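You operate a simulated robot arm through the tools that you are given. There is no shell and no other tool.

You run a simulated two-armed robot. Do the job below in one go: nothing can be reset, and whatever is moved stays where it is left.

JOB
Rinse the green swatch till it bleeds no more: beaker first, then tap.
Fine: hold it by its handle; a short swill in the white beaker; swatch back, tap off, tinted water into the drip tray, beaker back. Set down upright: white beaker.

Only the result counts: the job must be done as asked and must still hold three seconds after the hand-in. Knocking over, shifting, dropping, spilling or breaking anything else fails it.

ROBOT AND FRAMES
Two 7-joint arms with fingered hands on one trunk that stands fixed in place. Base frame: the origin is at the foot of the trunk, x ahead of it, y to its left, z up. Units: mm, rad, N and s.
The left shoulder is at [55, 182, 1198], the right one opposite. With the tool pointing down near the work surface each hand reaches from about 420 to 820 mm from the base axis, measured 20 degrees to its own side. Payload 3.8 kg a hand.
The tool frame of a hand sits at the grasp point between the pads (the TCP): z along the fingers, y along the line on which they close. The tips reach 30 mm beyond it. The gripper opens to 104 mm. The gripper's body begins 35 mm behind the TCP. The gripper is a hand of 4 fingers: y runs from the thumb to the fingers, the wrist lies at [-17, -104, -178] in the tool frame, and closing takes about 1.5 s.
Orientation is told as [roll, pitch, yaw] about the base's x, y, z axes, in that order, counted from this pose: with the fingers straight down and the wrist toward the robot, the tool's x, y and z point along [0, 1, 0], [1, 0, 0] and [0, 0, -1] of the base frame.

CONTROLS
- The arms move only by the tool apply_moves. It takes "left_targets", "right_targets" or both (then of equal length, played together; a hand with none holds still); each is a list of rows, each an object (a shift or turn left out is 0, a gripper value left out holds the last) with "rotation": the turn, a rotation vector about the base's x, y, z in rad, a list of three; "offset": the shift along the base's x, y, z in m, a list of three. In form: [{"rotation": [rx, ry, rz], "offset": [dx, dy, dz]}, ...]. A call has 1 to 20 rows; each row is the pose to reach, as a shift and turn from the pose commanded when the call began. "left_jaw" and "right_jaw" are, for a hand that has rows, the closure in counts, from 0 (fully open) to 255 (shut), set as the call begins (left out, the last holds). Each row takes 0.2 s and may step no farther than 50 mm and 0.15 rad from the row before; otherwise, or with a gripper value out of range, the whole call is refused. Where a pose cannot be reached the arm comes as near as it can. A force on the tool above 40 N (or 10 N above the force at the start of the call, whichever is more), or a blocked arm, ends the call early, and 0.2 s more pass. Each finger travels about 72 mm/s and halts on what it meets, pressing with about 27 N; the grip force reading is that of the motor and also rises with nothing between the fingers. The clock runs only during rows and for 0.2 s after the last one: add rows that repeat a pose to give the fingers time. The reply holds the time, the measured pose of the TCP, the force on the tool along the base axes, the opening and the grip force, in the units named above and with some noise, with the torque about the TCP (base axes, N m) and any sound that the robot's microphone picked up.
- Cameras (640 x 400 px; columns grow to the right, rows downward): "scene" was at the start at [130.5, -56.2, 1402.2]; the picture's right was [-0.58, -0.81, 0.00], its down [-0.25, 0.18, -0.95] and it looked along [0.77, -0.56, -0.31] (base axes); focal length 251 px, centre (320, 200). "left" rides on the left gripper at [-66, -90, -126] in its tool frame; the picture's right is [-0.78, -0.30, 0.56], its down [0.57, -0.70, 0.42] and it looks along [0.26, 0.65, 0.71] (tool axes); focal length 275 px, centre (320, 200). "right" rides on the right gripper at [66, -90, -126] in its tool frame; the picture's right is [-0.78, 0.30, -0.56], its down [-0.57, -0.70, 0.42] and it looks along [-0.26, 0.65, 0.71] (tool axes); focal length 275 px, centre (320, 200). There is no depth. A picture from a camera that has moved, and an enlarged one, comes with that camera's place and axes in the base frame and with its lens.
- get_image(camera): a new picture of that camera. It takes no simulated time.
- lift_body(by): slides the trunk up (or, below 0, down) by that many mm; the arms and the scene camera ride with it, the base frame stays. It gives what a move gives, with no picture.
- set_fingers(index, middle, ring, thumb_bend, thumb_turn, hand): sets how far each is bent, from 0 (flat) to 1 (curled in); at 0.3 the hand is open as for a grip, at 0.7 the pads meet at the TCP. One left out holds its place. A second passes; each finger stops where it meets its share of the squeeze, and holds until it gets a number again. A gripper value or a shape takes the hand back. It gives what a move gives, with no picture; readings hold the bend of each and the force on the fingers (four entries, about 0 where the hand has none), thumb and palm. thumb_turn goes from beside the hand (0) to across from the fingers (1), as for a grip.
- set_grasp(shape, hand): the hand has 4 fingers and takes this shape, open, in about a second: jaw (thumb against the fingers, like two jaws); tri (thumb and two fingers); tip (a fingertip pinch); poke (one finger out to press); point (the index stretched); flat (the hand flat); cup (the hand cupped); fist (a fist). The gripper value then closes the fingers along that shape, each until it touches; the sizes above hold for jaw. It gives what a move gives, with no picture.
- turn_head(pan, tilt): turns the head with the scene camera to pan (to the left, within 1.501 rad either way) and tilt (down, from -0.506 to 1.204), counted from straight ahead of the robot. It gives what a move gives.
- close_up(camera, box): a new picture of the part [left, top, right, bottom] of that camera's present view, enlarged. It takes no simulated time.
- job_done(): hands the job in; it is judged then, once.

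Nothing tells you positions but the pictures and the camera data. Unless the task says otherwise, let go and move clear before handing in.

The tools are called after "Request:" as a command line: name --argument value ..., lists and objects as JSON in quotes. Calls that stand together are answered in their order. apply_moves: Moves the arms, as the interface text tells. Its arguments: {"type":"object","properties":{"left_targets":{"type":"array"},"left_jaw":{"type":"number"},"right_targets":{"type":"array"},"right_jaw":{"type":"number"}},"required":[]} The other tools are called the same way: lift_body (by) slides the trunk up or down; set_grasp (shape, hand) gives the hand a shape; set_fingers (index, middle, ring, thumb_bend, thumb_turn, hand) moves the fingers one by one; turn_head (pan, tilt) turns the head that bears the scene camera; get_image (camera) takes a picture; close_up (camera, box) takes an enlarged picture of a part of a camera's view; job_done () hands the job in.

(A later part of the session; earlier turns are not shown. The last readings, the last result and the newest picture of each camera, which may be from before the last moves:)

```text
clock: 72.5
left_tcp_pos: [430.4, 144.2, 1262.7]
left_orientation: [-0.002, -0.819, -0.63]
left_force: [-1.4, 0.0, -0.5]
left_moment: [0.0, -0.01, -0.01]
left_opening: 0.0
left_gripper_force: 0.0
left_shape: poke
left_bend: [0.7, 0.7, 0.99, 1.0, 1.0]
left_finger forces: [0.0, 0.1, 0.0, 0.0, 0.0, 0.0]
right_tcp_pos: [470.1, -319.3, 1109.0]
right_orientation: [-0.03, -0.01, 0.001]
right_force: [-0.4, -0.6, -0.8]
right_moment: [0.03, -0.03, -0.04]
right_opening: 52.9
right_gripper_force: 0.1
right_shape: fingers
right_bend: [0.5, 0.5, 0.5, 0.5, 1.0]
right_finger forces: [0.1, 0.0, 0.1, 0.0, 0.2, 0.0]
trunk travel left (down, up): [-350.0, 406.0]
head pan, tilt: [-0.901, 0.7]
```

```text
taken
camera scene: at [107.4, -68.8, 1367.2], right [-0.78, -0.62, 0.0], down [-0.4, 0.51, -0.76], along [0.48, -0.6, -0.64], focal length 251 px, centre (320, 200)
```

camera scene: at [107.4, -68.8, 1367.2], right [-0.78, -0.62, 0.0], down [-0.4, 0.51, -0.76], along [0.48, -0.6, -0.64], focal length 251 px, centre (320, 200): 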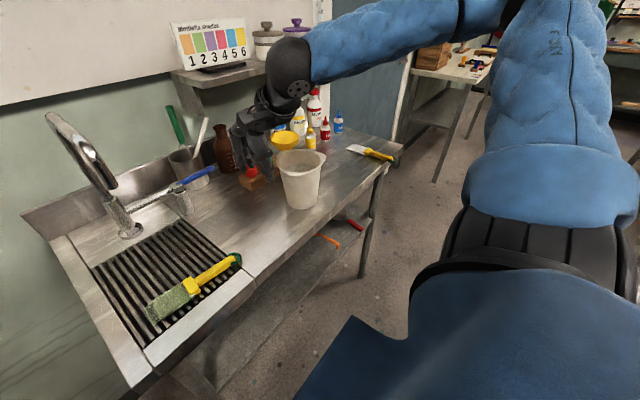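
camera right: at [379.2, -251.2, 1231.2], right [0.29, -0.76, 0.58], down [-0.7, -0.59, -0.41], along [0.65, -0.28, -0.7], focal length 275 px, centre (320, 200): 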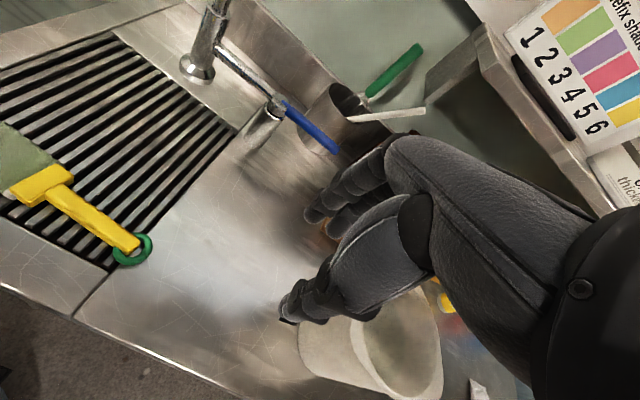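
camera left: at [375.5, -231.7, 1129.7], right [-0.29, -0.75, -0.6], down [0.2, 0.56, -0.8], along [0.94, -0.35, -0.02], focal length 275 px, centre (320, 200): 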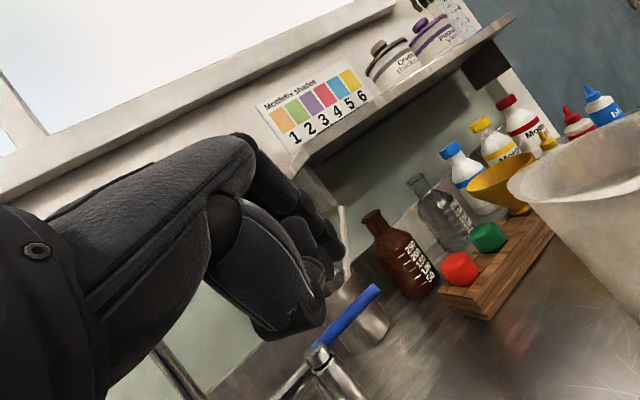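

The swatch lies safely on the drip-tray slats, so the right hand is free. I'll put it in the poke shape, move it above the lever, and look.

Request:
set_grasp --hand "right" --shape "poke"

Request:
apply_moves --right_targets '[{"offset": [0.01, 0, 0.02], "rotation": [0.03, 0, 0]}, {"offset": [0.04, 0, 0.035], "rotation": [0.03, 0, 0]}, {"offset": [0.08, 0, 0.04], "rotation": [0.03, 0, 0]}, {"offset": [0.12, 0, 0.04], "rotation": [0.03, 0, 0]}, {"offset": [0.16, 0, 0.04], "rotation": [0.03, 0, 0]}, {"offset": [0.2, 0, 0.04], "rotation": [0.03, 0, 0]}, {"offset": [0.24, 0, 0.04], "rotation": [0.03, 0, 0]}, {"offset": [0.258, 0.001, 0.03], "rotation": [0.03, 0, 0]}]'

Request:
get_image --camera "right"

Request:
get_image --camera "scene"

Request:
close_up --camera "scene" --box '[140, 90, 260, 220]'

```text
clock: 73.4
left_tcp_pos: [431.0, 145.7, 1262.5]
left_orientation: [-0.004, -0.819, -0.629]
left_force: [0.7, -0.3, 0.4]
left_moment: [-0.02, 0.04, 0.01]
left_opening: 0.1
left_gripper_force: 0.1
left_shape: poke
left_bend: [0.7, 0.7, 0.99, 1.0, 1.0]
left_finger forces: [0.1, 0.1, 0.0, 0.0, 0.0, 0.1]
right_tcp_pos: [471.8, -320.3, 1108.9]
right_orientation: [-0.032, -0.008, 0.001]
right_force: [-0.6, 0.7, -0.3]
right_moment: [0.01, -0.01, 0.0]
right_opening: 0.0
right_gripper_force: 0.0
right_shape: poke
right_bend: [0.7, 0.7, 0.99, 1.0, 1.0]
right_finger forces: [0.0, 0.1, 0.0, 0.0, 0.0, 0.0]
trunk travel left (down, up): [-350.0, 406.0]
head pan, tilt: [-0.901, 0.7]
```

```text
clock: 75.2
left_tcp_pos: [429.2, 145.5, 1262.5]
left_orientation: [-0.003, -0.819, -0.63]
left_force: [-1.0, 1.0, -0.1]
left_moment: [-0.03, -0.02, 0.02]
left_opening: 0.1
left_gripper_force: 0.0
left_shape: poke
left_bend: [0.7, 0.7, 0.99, 1.0, 1.0]
left_finger forces: [0.0, 0.1, 0.1, 0.0, 0.1, 0.0]
right_tcp_pos: [721.0, -318.1, 1138.8]
right_orientation: [-0.003, -0.009, 0.001]
right_force: [0.3, 0.4, 0.8]
right_moment: [-0.03, -0.04, -0.01]
right_opening: 0.2
right_gripper_force: 0.0
right_shape: poke
right_bend: [0.7, 0.7, 0.99, 1.0, 1.0]
right_finger forces: [0.1, 0.0, 0.0, 0.0, 0.0, 0.1]
right hand out of reach, approached as far as the arm can: row 8
trunk travel left (down, up): [-350.0, 406.0]
head pan, tilt: [-0.901, 0.7]
```

```text
taken
camera right: at [630.8, -251.4, 1262.5], right [0.29, -0.77, 0.56], down [-0.7, -0.57, -0.43], along [0.66, -0.27, -0.71], focal length 275 px, centre (320, 200)
```

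right: 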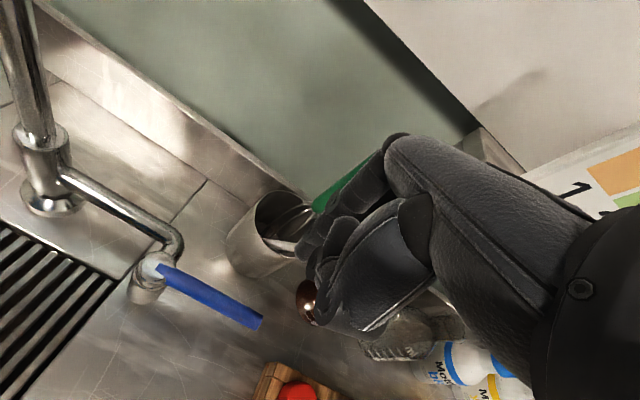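

```text
taken
camera scene: at [106.2, -67.4, 1367.5], right [-0.78, -0.62, 0.0], down [-0.4, 0.5, -0.77], along [0.48, -0.6, -0.64], focal length 251 px, centre (320, 200)
```

scene: 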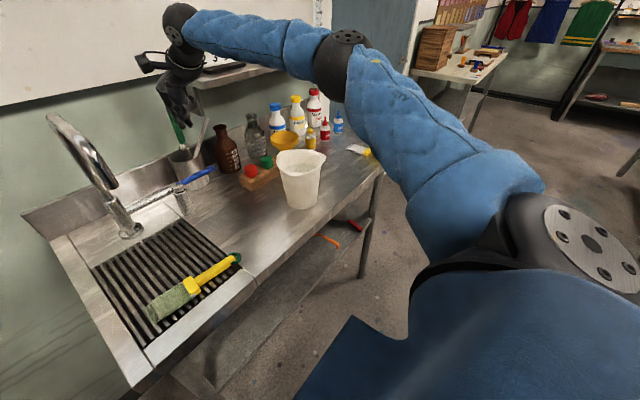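

```text
3.08 times, centred on (200, 155) of scene
camera zoom: at [106.2, -67.4, 1367.5], right [-0.78, -0.62, 0.0], down [-0.4, 0.5, -0.77], along [0.48, -0.6, -0.64], focal length 771 px, centre (689, 338)
```

zoom: 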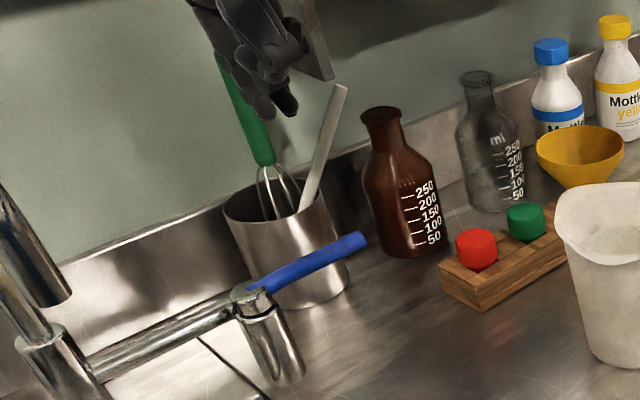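

The poking fingers are above and behind the lever. I'll pitch the hand slightly forward for reach and descend to just above the lever, keeping clear of the cup and utensils.

Request:
apply_moves --right_targets '[{"offset": [0, 0, -0.025], "rotation": [0, -0.05, 0]}, {"offset": [0.001, 0, -0.05], "rotation": [0, -0.1, 0]}, {"offset": [0.002, 0, -0.075], "rotation": [0, -0.15, 0]}, {"offset": [0.003, 0, -0.09], "rotation": [0, -0.15, 0]}]'

Request:
get_image --camera "right"

Request:
close_up --camera "scene" --box '[140, 110, 260, 220]'

```text
clock: 76.2
left_tcp_pos: [430.7, 144.8, 1263.2]
left_orientation: [-0.002, -0.818, -0.629]
left_force: [-0.4, 0.8, 0.3]
left_moment: [0.01, -0.01, 0.02]
left_opening: 0.0
left_gripper_force: 0.2
left_shape: poke
left_bend: [0.7, 0.7, 0.99, 1.0, 1.0]
left_finger forces: [0.0, 0.0, 0.0, 0.0, 0.1, 0.1]
right_tcp_pos: [728.5, -318.4, 1048.7]
right_orientation: [-0.002, -0.157, 0.0]
right_force: [-0.5, -0.5, 0.0]
right_moment: [0.05, -0.02, 0.01]
right_opening: 0.0
right_gripper_force: 0.1
right_shape: poke
right_bend: [0.7, 0.7, 0.99, 1.0, 1.0]
right_finger forces: [0.0, 0.1, 0.0, 0.0, 0.1, 0.0]
trunk travel left (down, up): [-350.0, 406.0]
head pan, tilt: [-0.901, 0.7]
```

```text
taken
camera right: at [619.4, -252.7, 1157.4], right [0.21, -0.77, 0.6], down [-0.62, -0.57, -0.53], along [0.75, -0.26, -0.6], focal length 275 px, centre (320, 200)
```

right: 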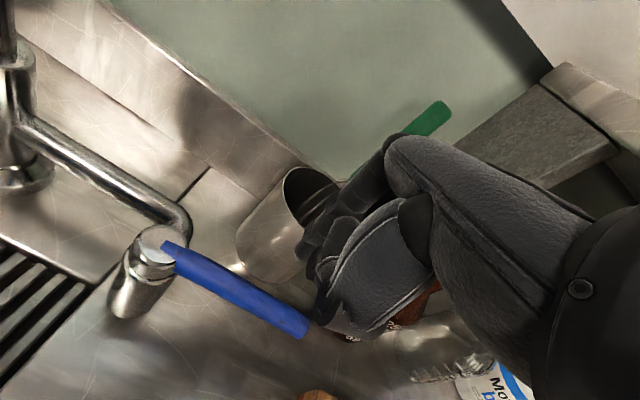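

```text
3.64 times, centred on (200, 165) of scene
camera zoom: at [107.8, -68.0, 1367.3], right [-0.78, -0.62, 0.0], down [-0.4, 0.5, -0.76], along [0.48, -0.6, -0.64], focal length 911 px, centre (756, 327)
```

zoom: 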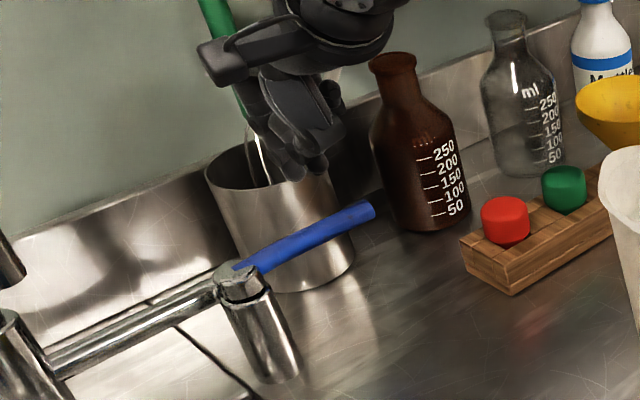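

The fingertips are behind the lever line with the cup further back. I'll shift 8 mm toward the robot and lower so the fingers hook behind the lever.

Request:
apply_moves --right_targets '[{"offset": [-0.008, 0, -0.01]}, {"offset": [-0.008, 0, -0.022]}, {"offset": [-0.008, 0, -0.034]}, {"offset": [-0.008, 0, -0.041]}]'

Request:
get_image --camera "right"

Request:
close_up --camera "scene" --box '[140, 110, 260, 220]'

```text
clock: 77.2
left_tcp_pos: [431.6, 144.7, 1262.7]
left_orientation: [-0.001, -0.819, -0.628]
left_force: [-0.9, -0.2, 0.1]
left_moment: [0.01, 0.02, 0.01]
left_opening: 0.0
left_gripper_force: 0.0
left_shape: poke
left_bend: [0.7, 0.7, 0.99, 1.0, 1.0]
left_finger forces: [0.0, 0.0, 0.1, 0.1, 0.1, 0.1]
right_tcp_pos: [719.0, -318.6, 1006.9]
right_orientation: [-0.002, -0.157, 0.002]
right_force: [0.6, 0.6, 0.1]
right_moment: [0.01, 0.03, 0.03]
right_opening: 0.0
right_gripper_force: 0.0
right_shape: poke
right_bend: [0.7, 0.7, 0.99, 1.0, 1.0]
right_finger forces: [0.0, 0.0, 0.0, 0.1, 0.1, 0.0]
trunk travel left (down, up): [-350.0, 406.0]
head pan, tilt: [-0.901, 0.7]
```

```text
taken
camera right: at [609.3, -252.2, 1115.5], right [0.21, -0.77, 0.6], down [-0.63, -0.57, -0.53], along [0.75, -0.27, -0.6], focal length 275 px, centre (320, 200)
```

right: 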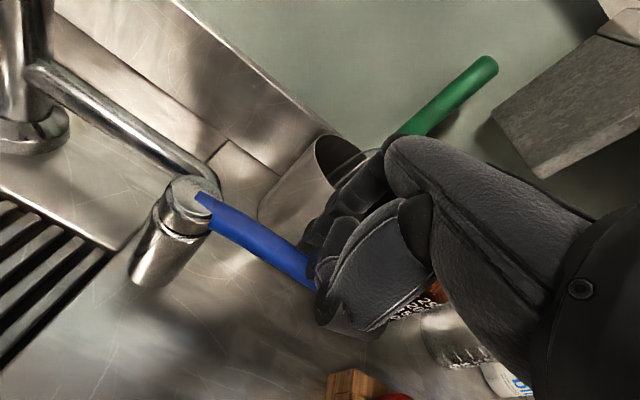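

```text
3.64 times, centred on (200, 165) of scene
camera zoom: at [107.8, -68.1, 1367.2], right [-0.78, -0.62, 0.0], down [-0.4, 0.5, -0.76], along [0.48, -0.6, -0.64], focal length 911 px, centre (756, 327)
```

zoom: 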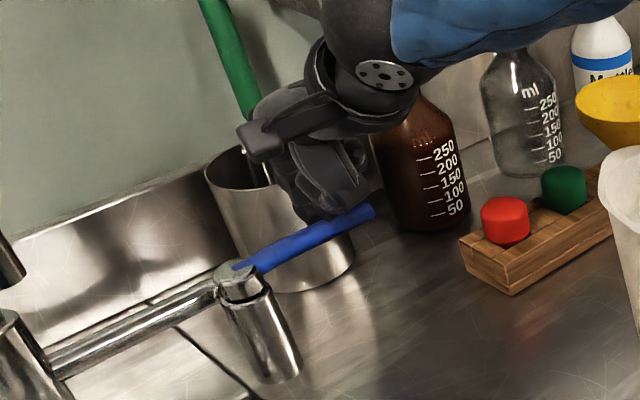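

The fingers are now hooked behind the lever with nothing touched. I'll pull slowly toward the robot and watch the force and the lever.

Request:
apply_moves --right_targets '[{"offset": [-0.005, 0, 0]}, {"offset": [-0.01, 0, 0]}, {"offset": [-0.015, 0, 0]}, {"offset": [-0.02, 0.001, 0]}, {"offset": [-0.025, 0.002, 0]}, {"offset": [-0.03, 0.003, 0]}]'

Request:
get_image --camera "right"

Request:
close_up --camera "scene" --box '[20, 100, 260, 280]'

```text
clock: 78.6
left_tcp_pos: [431.1, 146.4, 1262.5]
left_orientation: [-0.002, -0.818, -0.631]
left_force: [-0.2, -0.1, -0.3]
left_moment: [-0.04, 0.01, -0.03]
left_opening: 0.0
left_gripper_force: 0.0
left_shape: poke
left_bend: [0.7, 0.7, 0.99, 1.0, 1.0]
left_finger forces: [0.1, 0.0, 0.0, 0.0, 0.1, 0.0]
right_tcp_pos: [687.0, -316.9, 1009.0]
right_orientation: [-0.001, -0.158, 0.002]
right_force: [0.4, -0.9, -0.3]
right_moment: [0.03, -0.01, 0.0]
right_opening: 0.0
right_gripper_force: 0.1
right_shape: poke
right_bend: [0.7, 0.7, 0.99, 1.0, 1.0]
right_finger forces: [0.6, 0.1, 0.1, 0.0, 0.0, 0.0]
trunk travel left (down, up): [-350.0, 406.0]
head pan, tilt: [-0.901, 0.7]
```

```text
taken
camera right: at [577.9, -250.9, 1118.3], right [0.21, -0.78, 0.6], down [-0.62, -0.57, -0.53], along [0.75, -0.26, -0.6], focal length 275 px, centre (320, 200)
```

right: 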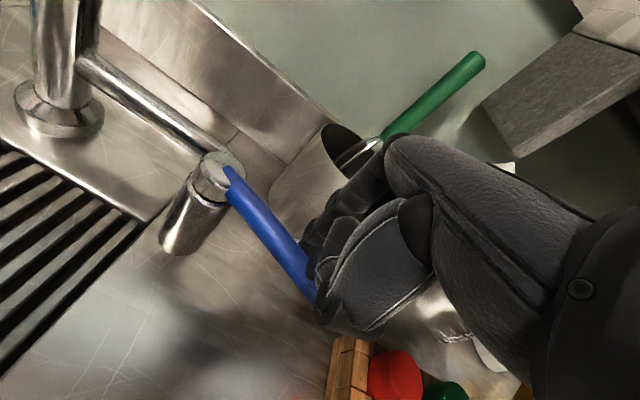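

```text
2.22 times, centred on (140, 190) of scene
camera zoom: at [107.6, -68.1, 1367.3], right [-0.78, -0.62, 0.0], down [-0.4, 0.5, -0.76], along [0.48, -0.6, -0.64], focal length 557 px, centre (720, 222)
```

zoom: 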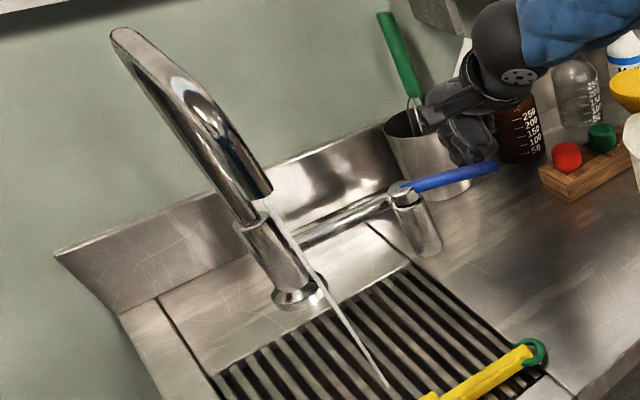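

Water is flowing; pulling the lever toward the robot opens the tap. I'll open it further for a decent stream, following the lever's arc.

Request:
apply_moves --right_targets '[{"offset": [-0.006, 0.002, 0]}, {"offset": [-0.012, 0.005, 0]}, {"offset": [-0.018, 0.008, 0]}, {"offset": [-0.024, 0.011, 0]}, {"offset": [-0.03, 0.015, 0]}, {"offset": [-0.034, 0.018, 0]}]'

Request:
close_up --camera "scene" --box '[20, 100, 280, 320]'

Request:
get_image --camera "right"

```text
clock: 80.0
left_tcp_pos: [430.9, 144.5, 1261.9]
left_orientation: [0.0, -0.818, -0.626]
left_force: [-0.5, 0.3, 0.3]
left_moment: [0.02, 0.0, 0.01]
left_opening: 0.0
left_gripper_force: 0.0
left_shape: poke
left_bend: [0.7, 0.7, 0.99, 1.0, 1.0]
left_finger forces: [0.1, 0.1, 0.0, 0.1, 0.1, 0.1]
right_tcp_pos: [653.2, -298.3, 1008.6]
right_orientation: [-0.001, -0.16, 0.002]
right_force: [0.7, -0.1, 0.1]
right_moment: [0.04, -0.01, -0.03]
right_opening: 0.0
right_gripper_force: 0.1
right_shape: poke
right_bend: [0.7, 0.7, 0.99, 1.0, 1.0]
right_finger forces: [0.5, 0.1, 0.1, 0.0, 0.0, 0.0]
trunk travel left (down, up): [-350.0, 406.0]
head pan, tilt: [-0.901, 0.7]
```

```text
1.82 times, centred on (150, 210) of scene
camera zoom: at [107.7, -68.1, 1367.3], right [-0.78, -0.62, 0.0], down [-0.4, 0.5, -0.76], along [0.48, -0.6, -0.64], focal length 456 px, centre (629, 182)
```

zoom: 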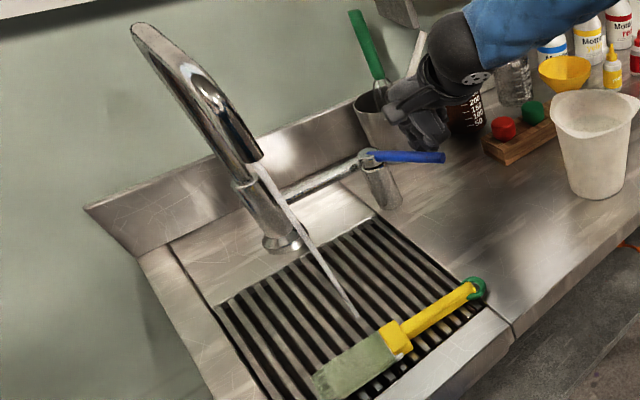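

```text
taken
camera right: at [544.6, -231.6, 1118.2], right [0.21, -0.77, 0.6], down [-0.62, -0.57, -0.53], along [0.75, -0.27, -0.6], focal length 275 px, centre (320, 200)
```

right: 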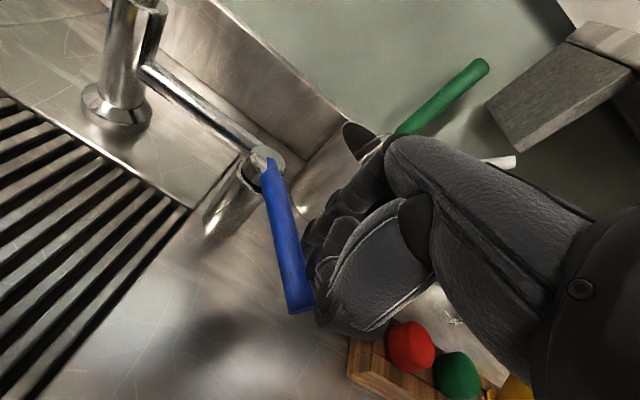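

The stream is stronger now and lands at about [549, -111], just beside the resting swatch. I'll withdraw the fingers from the lever upward and move back over toward the swatch.

Request:
apply_moves --right_targets '[{"offset": [0.005, -0.005, 0]}, {"offset": [0.008, -0.008, 0.02]}, {"offset": [0.008, -0.008, 0.06]}, {"offset": [0.0, -0.008, 0.1], "rotation": [0, 0.05, 0]}, {"offset": [-0.04, -0.005, 0.12], "rotation": [0, 0.1, 0]}, {"offset": [-0.085, 0.0, 0.12], "rotation": [0, 0.158, 0]}, {"offset": [-0.13, 0.01, 0.12], "rotation": [0, 0.158, 0]}, {"offset": [-0.165, 0.02, 0.11], "rotation": [0, 0.158, 0]}, {"offset": [-0.18, 0.04, 0.1], "rotation": [0, 0.158, 0]}]'

Request:
set_grasp --hand "right" --shape "jaw"

Request:
set_fingers --hand "right" --index 0.5 --middle 0.5 --ring 0.5 --thumb_bend 0.5 --thumb_turn 1.0

Request:
get_image --camera "right"

Request:
close_up --camera "scene" --box '[120, 220, 280, 330]'

```text
clock: 82.0
left_tcp_pos: [431.5, 146.8, 1261.2]
left_orientation: [-0.003, -0.819, -0.629]
left_force: [0.5, 0.2, -0.6]
left_moment: [-0.01, 0.04, -0.01]
left_opening: 0.2
left_gripper_force: 0.2
left_shape: poke
left_bend: [0.7, 0.7, 0.99, 1.0, 1.0]
left_finger forces: [0.1, 0.1, 0.0, 0.1, 0.0, 0.0]
right_tcp_pos: [474.4, -258.2, 1109.1]
right_orientation: [-0.002, 0.0, 0.0]
right_force: [0.2, 0.7, -0.5]
right_moment: [0.04, 0.02, 0.02]
right_opening: 0.0
right_gripper_force: 0.1
right_shape: poke
right_bend: [0.7, 0.7, 0.99, 1.0, 1.0]
right_finger forces: [0.0, 0.0, 0.0, 0.0, 0.1, 0.1]
trunk travel left (down, up): [-350.0, 406.0]
head pan, tilt: [-0.901, 0.7]
```

```text
clock: 82.9
left_tcp_pos: [429.6, 145.3, 1262.7]
left_orientation: [-0.001, -0.818, -0.63]
left_force: [-0.3, 0.5, -0.2]
left_moment: [-0.03, 0.02, 0.0]
left_opening: 0.1
left_gripper_force: 0.0
left_shape: poke
left_bend: [0.7, 0.7, 0.99, 1.0, 1.0]
left_finger forces: [0.1, 0.0, 0.0, 0.1, 0.0, 0.0]
right_tcp_pos: [473.3, -259.4, 1109.5]
right_orientation: [-0.003, -0.001, 0.002]
right_force: [0.4, 0.0, 0.0]
right_moment: [0.01, 0.03, 0.0]
right_opening: 104.0
right_gripper_force: 0.0
right_shape: jaw
right_bend: [0.3, 0.3, 0.3, 0.3, 0.97]
right_finger forces: [0.1, 0.1, 0.1, 0.0, 0.0, 0.0]
trunk travel left (down, up): [-350.0, 406.0]
head pan, tilt: [-0.901, 0.7]
```

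```text
clock: 83.9
left_tcp_pos: [430.7, 144.5, 1262.7]
left_orientation: [-0.001, -0.818, -0.63]
left_force: [0.3, 0.0, 0.1]
left_moment: [-0.03, -0.04, -0.01]
left_opening: 0.0
left_gripper_force: 0.0
left_shape: poke
left_bend: [0.7, 0.7, 0.99, 1.0, 1.0]
left_finger forces: [0.0, 0.0, 0.1, 0.0, 0.0, 0.0]
right_tcp_pos: [475.0, -258.5, 1109.6]
right_orientation: [-0.002, 0.001, 0.0]
right_force: [0.2, 0.4, 0.3]
right_moment: [-0.02, 0.02, -0.02]
right_opening: 54.4
right_gripper_force: 0.1
right_shape: fingers
right_bend: [0.5, 0.5, 0.5, 0.5, 1.0]
right_finger forces: [0.0, 0.0, 0.0, 0.0, 0.1, 0.0]
trunk travel left (down, up): [-350.0, 406.0]
head pan, tilt: [-0.901, 0.7]
```

```text
taken
camera right: at [384.3, -193.3, 1233.7], right [0.3, -0.77, 0.56], down [-0.7, -0.57, -0.42], along [0.65, -0.27, -0.71], focal length 275 px, centre (320, 200)
```

right: 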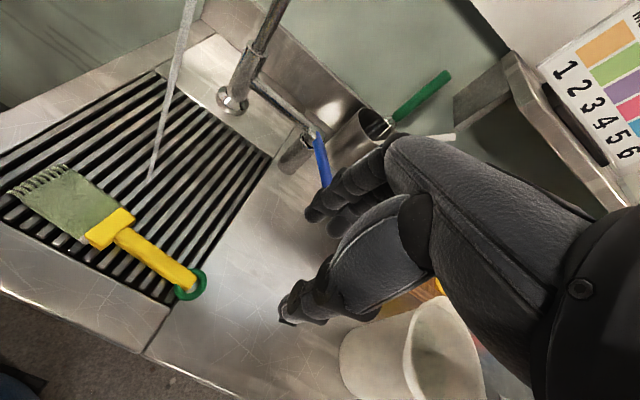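

```text
3.64 times, centred on (200, 275) of scene
camera zoom: at [107.6, -68.1, 1367.3], right [-0.78, -0.62, 0.0], down [-0.4, 0.5, -0.76], along [0.48, -0.6, -0.64], focal length 911 px, centre (756, -73)
```

zoom: 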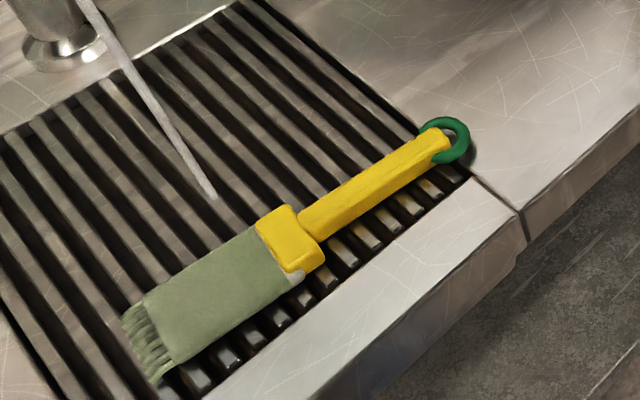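

The tap runs steadily. The handle now lies from about [468, -214] to [477, -136] on the tray. I'll lower the open hand over it, clear of the stream.

Request:
apply_moves --right_targets '[{"offset": [-0.002, 0.03, -0.03]}, {"offset": [-0.003, 0.06, -0.07]}, {"offset": [-0.003, 0.076, -0.11]}, {"offset": [-0.003, 0.076, -0.145]}, {"offset": [-0.003, 0.076, -0.165]}, {"offset": [-0.003, 0.076, -0.17]}]'

Request:
get_image --camera "right"

Request:
close_up --camera "scene" --box '[140, 200, 260, 300]'

```text
clock: 85.3
left_tcp_pos: [431.2, 144.7, 1261.3]
left_orientation: [0.0, -0.819, -0.631]
left_force: [0.1, 0.5, -0.4]
left_moment: [-0.01, -0.01, 0.03]
left_opening: 0.0
left_gripper_force: 0.1
left_shape: poke
left_bend: [0.7, 0.7, 0.99, 1.0, 1.0]
left_finger forces: [0.1, 0.0, 0.0, 0.1, 0.1, 0.0]
right_tcp_pos: [469.8, -180.9, 938.6]
right_orientation: [-0.002, -0.002, -0.002]
right_force: [0.0, -0.2, 0.1]
right_moment: [0.01, 0.02, -0.03]
right_opening: 53.9
right_gripper_force: 0.0
right_shape: fingers
right_bend: [0.5, 0.5, 0.5, 0.5, 1.0]
right_finger forces: [0.0, 0.0, 0.0, 0.0, 0.0, 0.1]
trunk travel left (down, up): [-350.0, 406.0]
head pan, tilt: [-0.901, 0.7]
```

```text
taken
camera right: at [380.8, -115.1, 1062.4], right [0.3, -0.78, 0.56], down [-0.7, -0.57, -0.42], along [0.65, -0.27, -0.71], focal length 275 px, centre (320, 200)
```

right: 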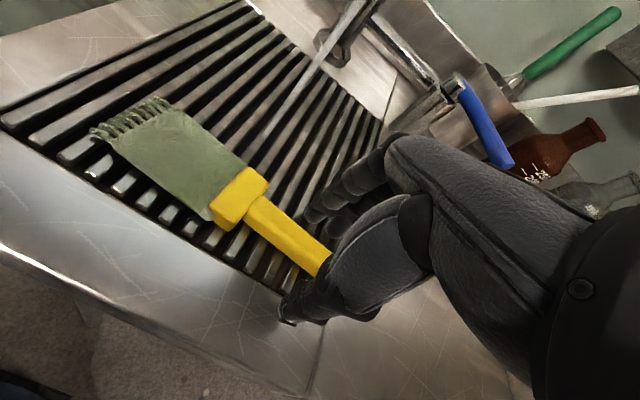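

```text
4.00 times, centred on (200, 250) of scene
camera zoom: at [107.5, -68.2, 1367.3], right [-0.78, -0.62, 0.0], down [-0.4, 0.5, -0.76], along [0.48, -0.6, -0.64], focal length 1002 px, centre (800, 0)
```

zoom: 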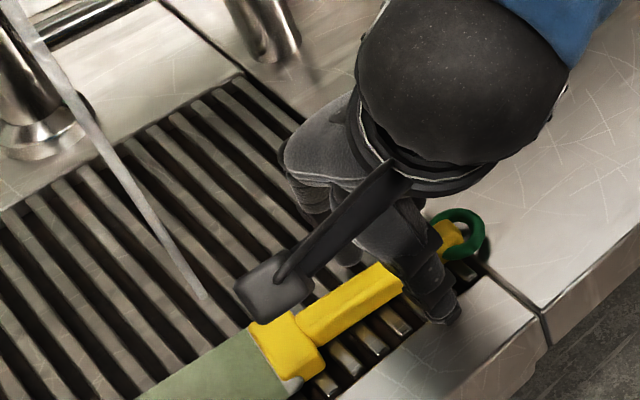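

The handle sits between thumb and fingers. I'll narrow the grip, settle the last few millimetres, and close.

Request:
set_fingers --hand "right" --index 0.57 --middle 0.57 --ring 0.57 --thumb_bend 0.57

Request:
apply_moves --right_targets '[{"offset": [0.002, 0, -0.002]}, {"offset": [0.002, 0, -0.004]}, {"offset": [0.002, 0, -0.005]}]'

Request:
set_fingers --hand "right" --index 0.85 --middle 0.85 --ring 0.85 --thumb_bend 0.85

Request:
get_image --camera "right"

```text
clock: 86.3
left_tcp_pos: [430.1, 144.5, 1261.7]
left_orientation: [-0.002, -0.818, -0.63]
left_force: [-1.0, -0.2, -0.2]
left_moment: [0.02, 0.01, 0.01]
left_opening: 0.1
left_gripper_force: 0.0
left_shape: poke
left_bend: [0.7, 0.7, 0.99, 1.0, 1.0]
left_finger forces: [0.0, 0.0, 0.0, 0.0, 0.0, 0.0]
right_tcp_pos: [470.3, -180.6, 938.2]
right_orientation: [-0.001, 0.001, 0.001]
right_force: [0.2, 0.5, 0.3]
right_moment: [-0.01, 0.01, 0.01]
right_opening: 38.7
right_gripper_force: 0.1
right_shape: fingers
right_bend: [0.56, 0.56, 0.56, 0.56, 1.0]
right_finger forces: [0.0, 0.0, 0.1, 0.1, 0.1, 0.0]
trunk travel left (down, up): [-350.0, 406.0]
head pan, tilt: [-0.901, 0.7]
```

```text
clock: 87.1
left_tcp_pos: [430.6, 145.8, 1261.6]
left_orientation: [-0.003, -0.82, -0.627]
left_force: [-0.2, -0.5, -0.5]
left_moment: [-0.01, -0.05, -0.01]
left_opening: 0.3
left_gripper_force: 0.1
left_shape: poke
left_bend: [0.7, 0.7, 0.99, 1.0, 1.0]
left_finger forces: [0.1, 0.1, 0.0, 0.1, 0.1, 0.0]
right_tcp_pos: [472.3, -181.7, 933.8]
right_orientation: [-0.002, -0.001, 0.001]
right_force: [0.2, 0.2, 3.5]
right_moment: [-0.03, -0.12, 0.02]
right_opening: 38.8
right_gripper_force: 1.5
right_shape: fingers
right_bend: [0.56, 0.56, 0.56, 0.56, 1.0]
right_finger forces: [0.0, 3.3, 0.0, 0.1, 0.0, 0.0]
trunk travel left (down, up): [-350.0, 406.0]
head pan, tilt: [-0.901, 0.7]
```

```text
clock: 88.1
left_tcp_pos: [429.8, 144.4, 1262.8]
left_orientation: [-0.002, -0.818, -0.628]
left_force: [0.5, -0.8, 0.3]
left_moment: [0.01, 0.02, -0.02]
left_opening: 0.2
left_gripper_force: 0.0
left_shape: poke
left_bend: [0.7, 0.7, 0.99, 1.0, 1.0]
left_finger forces: [0.1, 0.1, 0.1, 0.1, 0.0, 0.1]
right_tcp_pos: [471.4, -181.5, 933.9]
right_orientation: [-0.002, -0.001, 0.002]
right_force: [-0.3, 0.4, -1.2]
right_moment: [0.01, -0.03, 0.02]
right_opening: 16.1
right_gripper_force: 23.2
right_shape: fingers
right_bend: [0.72, 0.74, 0.85, 0.69, 1.0]
right_finger forces: [10.6, 12.5, 0.0, 0.0, 23.1, 0.0]
trunk travel left (down, up): [-350.0, 406.0]
head pan, tilt: [-0.901, 0.7]
```

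```text
taken
camera right: at [382.0, -115.7, 1058.5], right [0.3, -0.77, 0.56], down [-0.7, -0.57, -0.42], along [0.65, -0.27, -0.71], focal length 275 px, centre (320, 200)
```

right: 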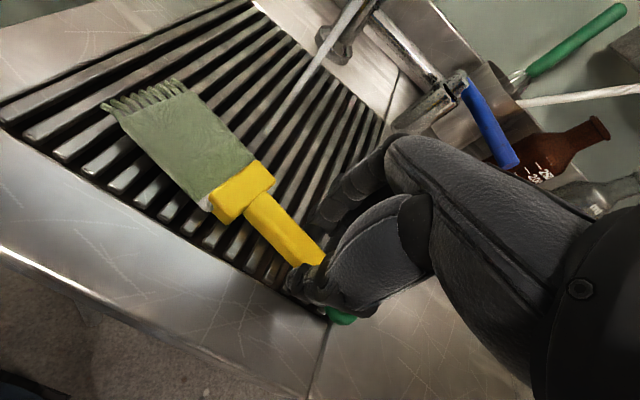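

The handle is gripped again. I'll lift it, tip the fabric slightly downward so it drains into the tray, and move it under the stream.

Request:
apply_moves --right_targets '[{"offset": [0, 0, 0.02]}, {"offset": [0, -0.005, 0.05]}, {"offset": [0, -0.01, 0.08], "rotation": [-0.1, 0, 0]}, {"offset": [0.015, -0.015, 0.09], "rotation": [-0.2, 0, 0]}, {"offset": [0.03, -0.016, 0.09], "rotation": [-0.3, 0, 0]}, {"offset": [0.045, -0.016, 0.09], "rotation": [-0.3, 0, 0]}, {"offset": [0.06, -0.016, 0.09], "rotation": [-0.3, 0, 0]}, {"offset": [0.066, -0.016, 0.09], "rotation": [-0.3, 0, 0]}, {"offset": [0.066, -0.016, 0.09], "rotation": [-0.3, 0, 0]}]'

Request:
get_image --camera "right"

Request:
close_up --camera "scene" --box '[60, 130, 260, 310]'

```text
clock: 90.1
left_tcp_pos: [430.6, 142.8, 1261.9]
left_orientation: [-0.002, -0.82, -0.627]
left_force: [0.2, -0.5, -0.6]
left_moment: [-0.01, 0.01, -0.01]
left_opening: 0.0
left_gripper_force: 0.1
left_shape: poke
left_bend: [0.7, 0.7, 0.99, 1.0, 1.0]
left_finger forces: [0.0, 0.1, 0.1, 0.1, 0.0, 0.0]
right_tcp_pos: [539.0, -198.5, 1024.1]
right_orientation: [-0.302, 0.001, 0.002]
right_force: [0.7, 0.7, -0.7]
right_moment: [-0.04, 0.0, 0.01]
right_opening: 16.0
right_gripper_force: 22.9
right_shape: fingers
right_bend: [0.72, 0.74, 0.85, 0.69, 1.0]
right_finger forces: [10.6, 12.2, 0.1, 0.0, 23.0, 0.1]
trunk travel left (down, up): [-350.0, 406.0]
head pan, tilt: [-0.901, 0.7]
```

```text
taken
camera right: at [449.0, -98.1, 1123.2], right [0.3, -0.57, 0.76], down [-0.7, -0.67, -0.24], along [0.65, -0.46, -0.6], focal length 275 px, centre (320, 200)
```

right: 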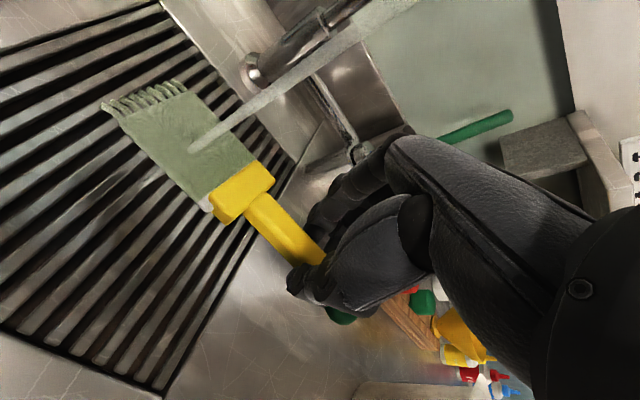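

```text
2.22 times, centred on (160, 220) of scene
camera zoom: at [107.7, -68.0, 1367.3], right [-0.78, -0.62, 0.0], down [-0.4, 0.5, -0.76], along [0.48, -0.6, -0.64], focal length 557 px, centre (676, 156)
```

zoom: 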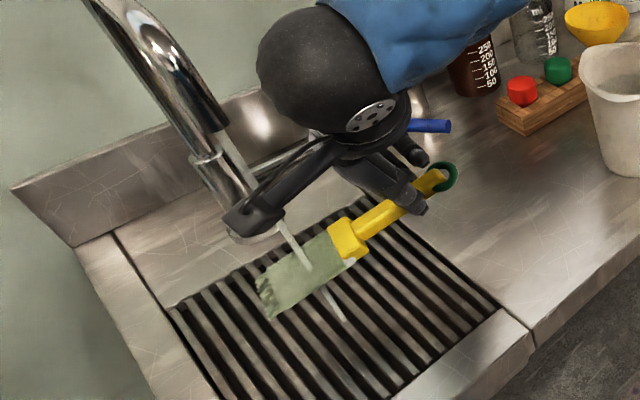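

The stream is hitting the middle of the swatch. I'll zoom in on the run-off to judge its colour.

Request:
close_up --camera "scene" --box '[135, 215, 235, 285]'

Request:
close_up --camera "right" --box '[80, 60, 320, 240]'

```text
5.71 times, centred on (185, 250) of scene
camera zoom: at [107.7, -68.0, 1367.3], right [-0.78, -0.62, 0.0], down [-0.4, 0.5, -0.76], along [0.48, -0.6, -0.64], focal length 1432 px, centre (1091, -86)
```

zoom: 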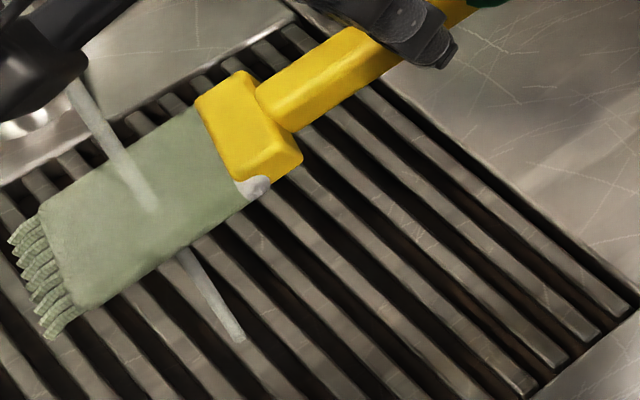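

```text
2.22 times, centred on (200, 150) of right
camera zoom: at [449.0, -98.1, 1123.2], right [0.3, -0.57, 0.76], down [-0.7, -0.67, -0.24], along [0.65, -0.46, -0.6], focal length 612 px, centre (587, 311)
```

zoom: 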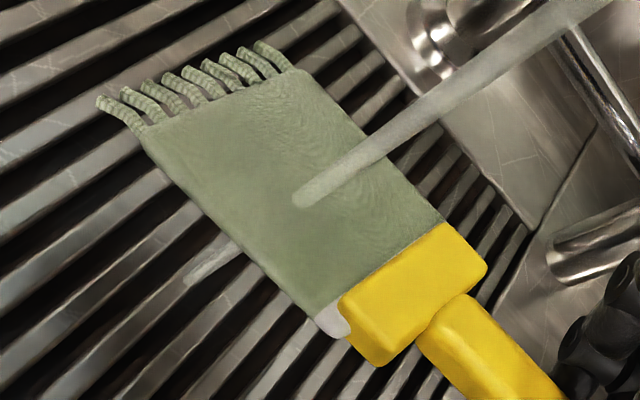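

The run-off is pale with perhaps a faint tint. I'll keep rinsing, moving slowly so the stream covers the whole fabric, and compare again.

Request:
apply_moves --right_targets '[{"offset": [0.005, 0, 0]}, {"offset": [0.01, 0.004, 0]}, {"offset": [0.01, 0.01, 0]}, {"offset": [0.005, 0.014, 0]}, {"offset": [0, 0.014, 0]}, {"offset": [-0.006, 0.012, 0]}, {"offset": [-0.01, 0.006, 0]}, {"offset": [-0.012, 0, 0]}, {"offset": [-0.012, -0.008, 0]}, {"offset": [-0.008, -0.014, 0]}, {"offset": [0, -0.018, 0]}, {"offset": [0.006, -0.016, 0]}, {"offset": [0.01, -0.01, 0]}, {"offset": [0.01, -0.002, 0]}, {"offset": [0.005, 0, 0]}, {"offset": [0, 0, 0]}, {"offset": [0, 0, 0]}, {"offset": [0, 0, 0]}, {"offset": [0, 0, 0]}, {"offset": [0, 0, 0]}]'

Request:
close_up --camera "scene" --box '[135, 215, 235, 285]'

Request:
close_up --camera "right" --box '[80, 60, 320, 240]'

```text
clock: 94.3
left_tcp_pos: [430.8, 145.0, 1261.6]
left_orientation: [-0.001, -0.817, -0.63]
left_force: [0.3, 0.6, -0.4]
left_moment: [0.03, 0.05, 0.0]
left_opening: 0.1
left_gripper_force: 0.0
left_shape: poke
left_bend: [0.7, 0.7, 0.99, 1.0, 1.0]
left_finger forces: [0.1, 0.0, 0.0, 0.1, 0.0, 0.1]
right_tcp_pos: [538.5, -198.0, 1023.0]
right_orientation: [-0.301, 0.0, 0.001]
right_force: [0.3, -0.5, -0.5]
right_moment: [-0.04, -0.01, 0.03]
right_opening: 15.8
right_gripper_force: 23.0
right_shape: fingers
right_bend: [0.72, 0.74, 0.85, 0.69, 1.0]
right_finger forces: [10.6, 12.4, 0.0, 0.1, 23.0, 0.0]
trunk travel left (down, up): [-350.0, 406.0]
head pan, tilt: [-0.901, 0.7]
```

```text
5.71 times, centred on (185, 250) of scene
camera zoom: at [107.6, -68.1, 1367.3], right [-0.78, -0.62, 0.0], down [-0.4, 0.5, -0.76], along [0.48, -0.6, -0.64], focal length 1432 px, centre (1091, -86)
```

zoom: 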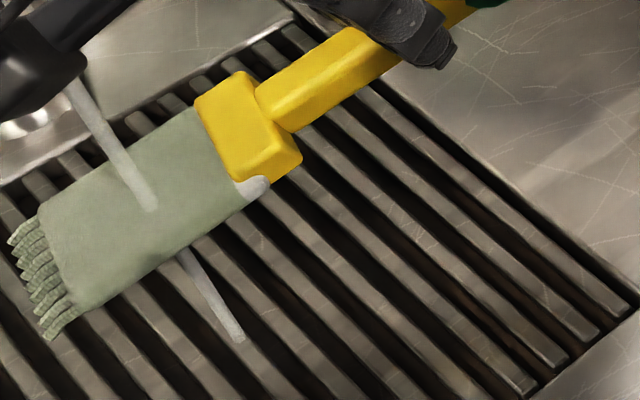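

```text
2.22 times, centred on (200, 150) of right
camera zoom: at [449.1, -97.9, 1123.1], right [0.3, -0.57, 0.76], down [-0.7, -0.67, -0.24], along [0.65, -0.46, -0.6], focal length 612 px, centre (587, 311)
```

zoom: 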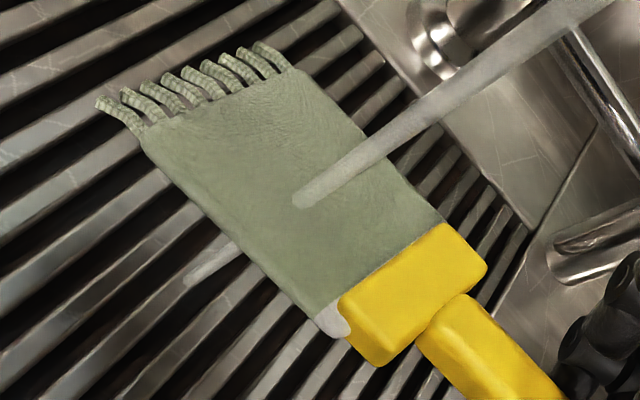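

The fabric is getting paler and the run-off more neutral, so dye was still leaving. I'll rinse longer and compare again.

Request:
apply_moves --right_targets '[{"offset": [0.005, 0, 0]}, {"offset": [0.01, 0.004, 0]}, {"offset": [0.01, 0.01, 0]}, {"offset": [0.005, 0.014, 0]}, {"offset": [0, 0.014, 0]}, {"offset": [-0.006, 0.012, 0]}, {"offset": [-0.01, 0.006, 0]}, {"offset": [-0.012, 0, 0]}, {"offset": [-0.012, -0.008, 0]}, {"offset": [-0.008, -0.014, 0]}, {"offset": [0, -0.018, 0]}, {"offset": [0.006, -0.016, 0]}, {"offset": [0.01, -0.01, 0]}, {"offset": [0.01, -0.002, 0]}, {"offset": [0.005, 0, 0]}, {"offset": [0, 0, 0]}, {"offset": [0, 0, 0]}, {"offset": [0, 0, 0]}, {"offset": [0, 0, 0]}, {"offset": [0, 0, 0]}]'

Request:
apply_moves --right_targets '[{"offset": [0.005, 0, 0]}, {"offset": [0.01, 0.004, 0]}, {"offset": [0.01, 0.01, 0]}, {"offset": [0.005, 0.014, 0]}, {"offset": [0, 0.014, 0]}, {"offset": [-0.006, 0.012, 0]}, {"offset": [-0.01, 0.006, 0]}, {"offset": [-0.012, 0, 0]}, {"offset": [-0.012, -0.008, 0]}, {"offset": [-0.008, -0.014, 0]}, {"offset": [0, -0.018, 0]}, {"offset": [0.006, -0.016, 0]}, {"offset": [0.01, -0.01, 0]}, {"offset": [0.01, -0.002, 0]}, {"offset": [0.005, 0, 0]}, {"offset": [0, 0, 0]}, {"offset": [0, 0, 0]}, {"offset": [0, 0, 0]}, {"offset": [0, 0, 0]}, {"offset": [0, 0, 0]}]'

Request:
close_up --camera "scene" --box '[135, 215, 235, 285]'

Request:
close_up --camera "right" --box '[80, 60, 320, 240]'

```text
clock: 98.5
left_tcp_pos: [429.5, 145.2, 1261.1]
left_orientation: [-0.002, -0.818, -0.631]
left_force: [0.2, -0.6, 0.2]
left_moment: [0.05, -0.02, -0.01]
left_opening: 0.1
left_gripper_force: 0.2
left_shape: poke
left_bend: [0.7, 0.7, 0.99, 1.0, 1.0]
left_finger forces: [0.0, 0.1, 0.0, 0.1, 0.1, 0.0]
right_tcp_pos: [537.6, -197.0, 1023.2]
right_orientation: [-0.303, 0.0, 0.003]
right_force: [-0.4, 0.5, -1.1]
right_moment: [-0.05, 0.02, 0.0]
right_opening: 15.8
right_gripper_force: 22.5
right_shape: fingers
right_bend: [0.72, 0.74, 0.85, 0.69, 1.0]
right_finger forces: [10.7, 12.3, 0.0, 0.1, 22.9, 0.0]
trunk travel left (down, up): [-350.0, 406.0]
head pan, tilt: [-0.901, 0.7]
```

```text
clock: 102.7
left_tcp_pos: [431.1, 144.8, 1261.4]
left_orientation: [-0.001, -0.818, -0.629]
left_force: [0.7, 0.3, -0.2]
left_moment: [0.02, 0.0, -0.02]
left_opening: 0.1
left_gripper_force: 0.0
left_shape: poke
left_bend: [0.7, 0.7, 0.99, 1.0, 1.0]
left_finger forces: [0.1, 0.0, 0.0, 0.1, 0.0, 0.0]
right_tcp_pos: [537.5, -196.5, 1023.3]
right_orientation: [-0.301, -0.001, 0.002]
right_force: [0.4, 0.8, 0.0]
right_moment: [0.0, 0.02, 0.01]
right_opening: 15.6
right_gripper_force: 23.3
right_shape: fingers
right_bend: [0.72, 0.74, 0.85, 0.69, 1.0]
right_finger forces: [10.7, 12.3, 0.0, 0.0, 23.0, 0.1]
trunk travel left (down, up): [-350.0, 406.0]
head pan, tilt: [-0.901, 0.7]
```

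```text
5.71 times, centred on (185, 250) of scene
camera zoom: at [107.6, -68.1, 1367.3], right [-0.78, -0.62, 0.0], down [-0.4, 0.5, -0.76], along [0.48, -0.6, -0.64], focal length 1432 px, centre (1091, -86)
```

zoom: 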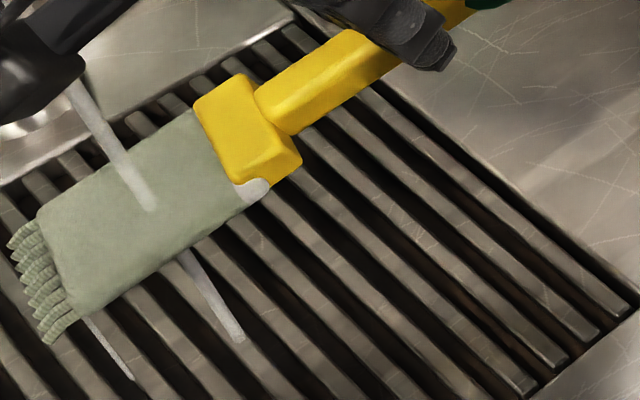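

```text
2.22 times, centred on (200, 150) of right
camera zoom: at [447.9, -97.2, 1123.4], right [0.3, -0.57, 0.76], down [-0.7, -0.67, -0.24], along [0.65, -0.46, -0.6], focal length 612 px, centre (587, 311)
```

zoom: 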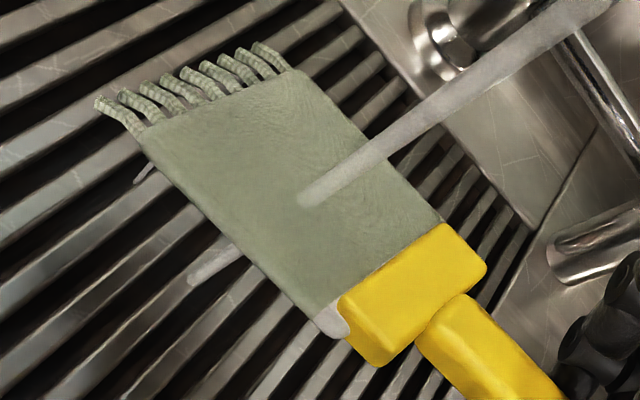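

A clear trickle is now running off the fabric's tip. I'll rinse a bit longer and confirm the colours have stopped changing.

Request:
apply_moves --right_targets '[{"offset": [0.005, 0, 0]}, {"offset": [0.01, 0.004, 0]}, {"offset": [0.01, 0.01, 0]}, {"offset": [0.005, 0.014, 0]}, {"offset": [0, 0.014, 0]}, {"offset": [-0.006, 0.012, 0]}, {"offset": [-0.01, 0.006, 0]}, {"offset": [-0.012, 0, 0]}, {"offset": [-0.012, -0.008, 0]}, {"offset": [-0.008, -0.014, 0]}, {"offset": [0, -0.018, 0]}, {"offset": [0.006, -0.016, 0]}, {"offset": [0.01, -0.01, 0]}, {"offset": [0.01, -0.002, 0]}, {"offset": [0.005, 0, 0]}, {"offset": [0, 0, 0]}, {"offset": [0, 0, 0]}, {"offset": [0, 0, 0]}, {"offset": [0, 0, 0]}, {"offset": [0, 0, 0]}]'

Request:
close_up --camera "scene" --box '[135, 215, 235, 285]'

Request:
apply_moves --right_targets '[{"offset": [0.005, 0, 0]}, {"offset": [0.01, 0.004, 0]}, {"offset": [0.01, 0.01, 0]}, {"offset": [0.005, 0.014, 0]}, {"offset": [0, 0.014, 0]}, {"offset": [-0.006, 0.012, 0]}, {"offset": [-0.01, 0.006, 0]}, {"offset": [-0.012, 0, 0]}, {"offset": [-0.012, -0.008, 0]}, {"offset": [-0.008, -0.014, 0]}, {"offset": [0, -0.018, 0]}, {"offset": [0.006, -0.016, 0]}, {"offset": [0.01, -0.01, 0]}, {"offset": [0.01, -0.002, 0]}, {"offset": [0.005, 0, 0]}, {"offset": [0, 0, 0]}, {"offset": [0, 0, 0]}, {"offset": [0, 0, 0]}, {"offset": [0, 0, 0]}, {"offset": [0, 0, 0]}]'

Request:
close_up --camera "scene" --box '[135, 215, 235, 285]'

Request:
close_up --camera "right" --box '[80, 60, 320, 240]'

```text
clock: 106.9
left_tcp_pos: [429.6, 142.6, 1261.6]
left_orientation: [-0.002, -0.82, -0.63]
left_force: [0.6, 0.5, -0.3]
left_moment: [-0.01, 0.0, -0.01]
left_opening: 0.0
left_gripper_force: 0.1
left_shape: poke
left_bend: [0.7, 0.7, 0.99, 1.0, 1.0]
left_finger forces: [0.0, 0.0, 0.0, 0.0, 0.1, 0.0]
right_tcp_pos: [538.2, -199.3, 1025.4]
right_orientation: [-0.302, -0.002, 0.003]
right_force: [-0.5, -0.1, -1.6]
right_moment: [-0.02, -0.02, -0.02]
right_opening: 15.9
right_gripper_force: 23.5
right_shape: fingers
right_bend: [0.72, 0.74, 0.85, 0.69, 1.0]
right_finger forces: [10.5, 12.3, 0.0, 0.0, 23.0, 0.0]
trunk travel left (down, up): [-350.0, 406.0]
head pan, tilt: [-0.901, 0.7]
```

```text
5.71 times, centred on (185, 250) of scene
camera zoom: at [107.6, -68.1, 1367.3], right [-0.78, -0.62, 0.0], down [-0.4, 0.5, -0.76], along [0.48, -0.6, -0.64], focal length 1432 px, centre (1091, -86)
```

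zoom: 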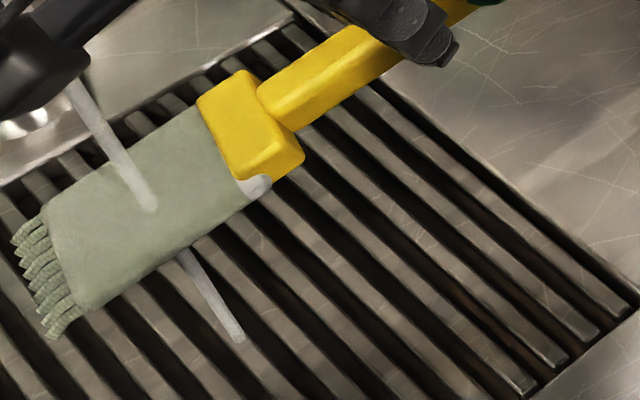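

```text
clock: 111.1
left_tcp_pos: [431.1, 145.2, 1262.0]
left_orientation: [-0.002, -0.819, -0.631]
left_force: [-0.4, 0.3, -0.7]
left_moment: [0.0, -0.01, -0.04]
left_opening: 0.0
left_gripper_force: 0.0
left_shape: poke
left_bend: [0.7, 0.7, 0.99, 1.0, 1.0]
left_finger forces: [0.1, 0.0, 0.0, 0.0, 0.0, 0.0]
right_tcp_pos: [537.7, -196.9, 1022.1]
right_orientation: [-0.302, -0.001, 0.004]
right_force: [-0.9, -0.2, -0.7]
right_moment: [-0.04, 0.02, 0.0]
right_opening: 15.9
right_gripper_force: 22.8
right_shape: fingers
right_bend: [0.72, 0.74, 0.85, 0.69, 1.0]
right_finger forces: [10.6, 12.3, 0.0, 0.0, 22.9, 0.0]
trunk travel left (down, up): [-350.0, 406.0]
head pan, tilt: [-0.901, 0.7]
```

```text
5.71 times, centred on (185, 250) of scene
camera zoom: at [107.6, -68.1, 1367.3], right [-0.78, -0.62, 0.0], down [-0.4, 0.5, -0.76], along [0.48, -0.6, -0.64], focal length 1432 px, centre (1091, -86)
```

zoom: 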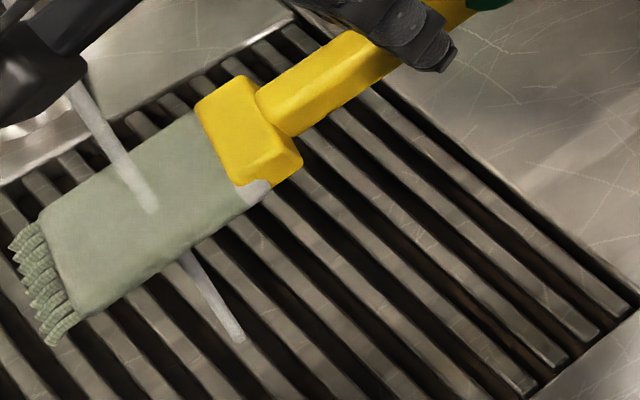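

```text
2.22 times, centred on (200, 150) of right
camera zoom: at [448.3, -97.4, 1122.5], right [0.3, -0.57, 0.76], down [-0.7, -0.67, -0.24], along [0.65, -0.46, -0.6], focal length 612 px, centre (587, 311)
```

zoom: 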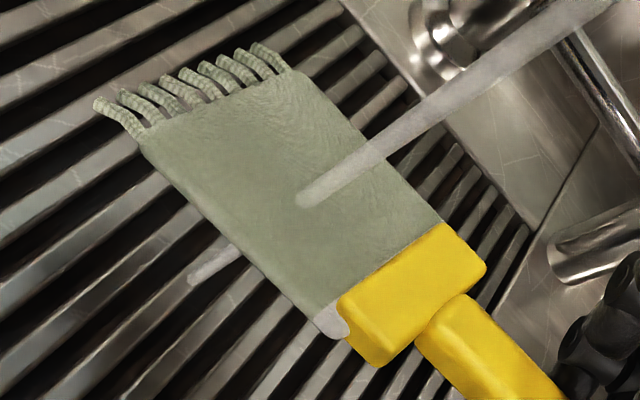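

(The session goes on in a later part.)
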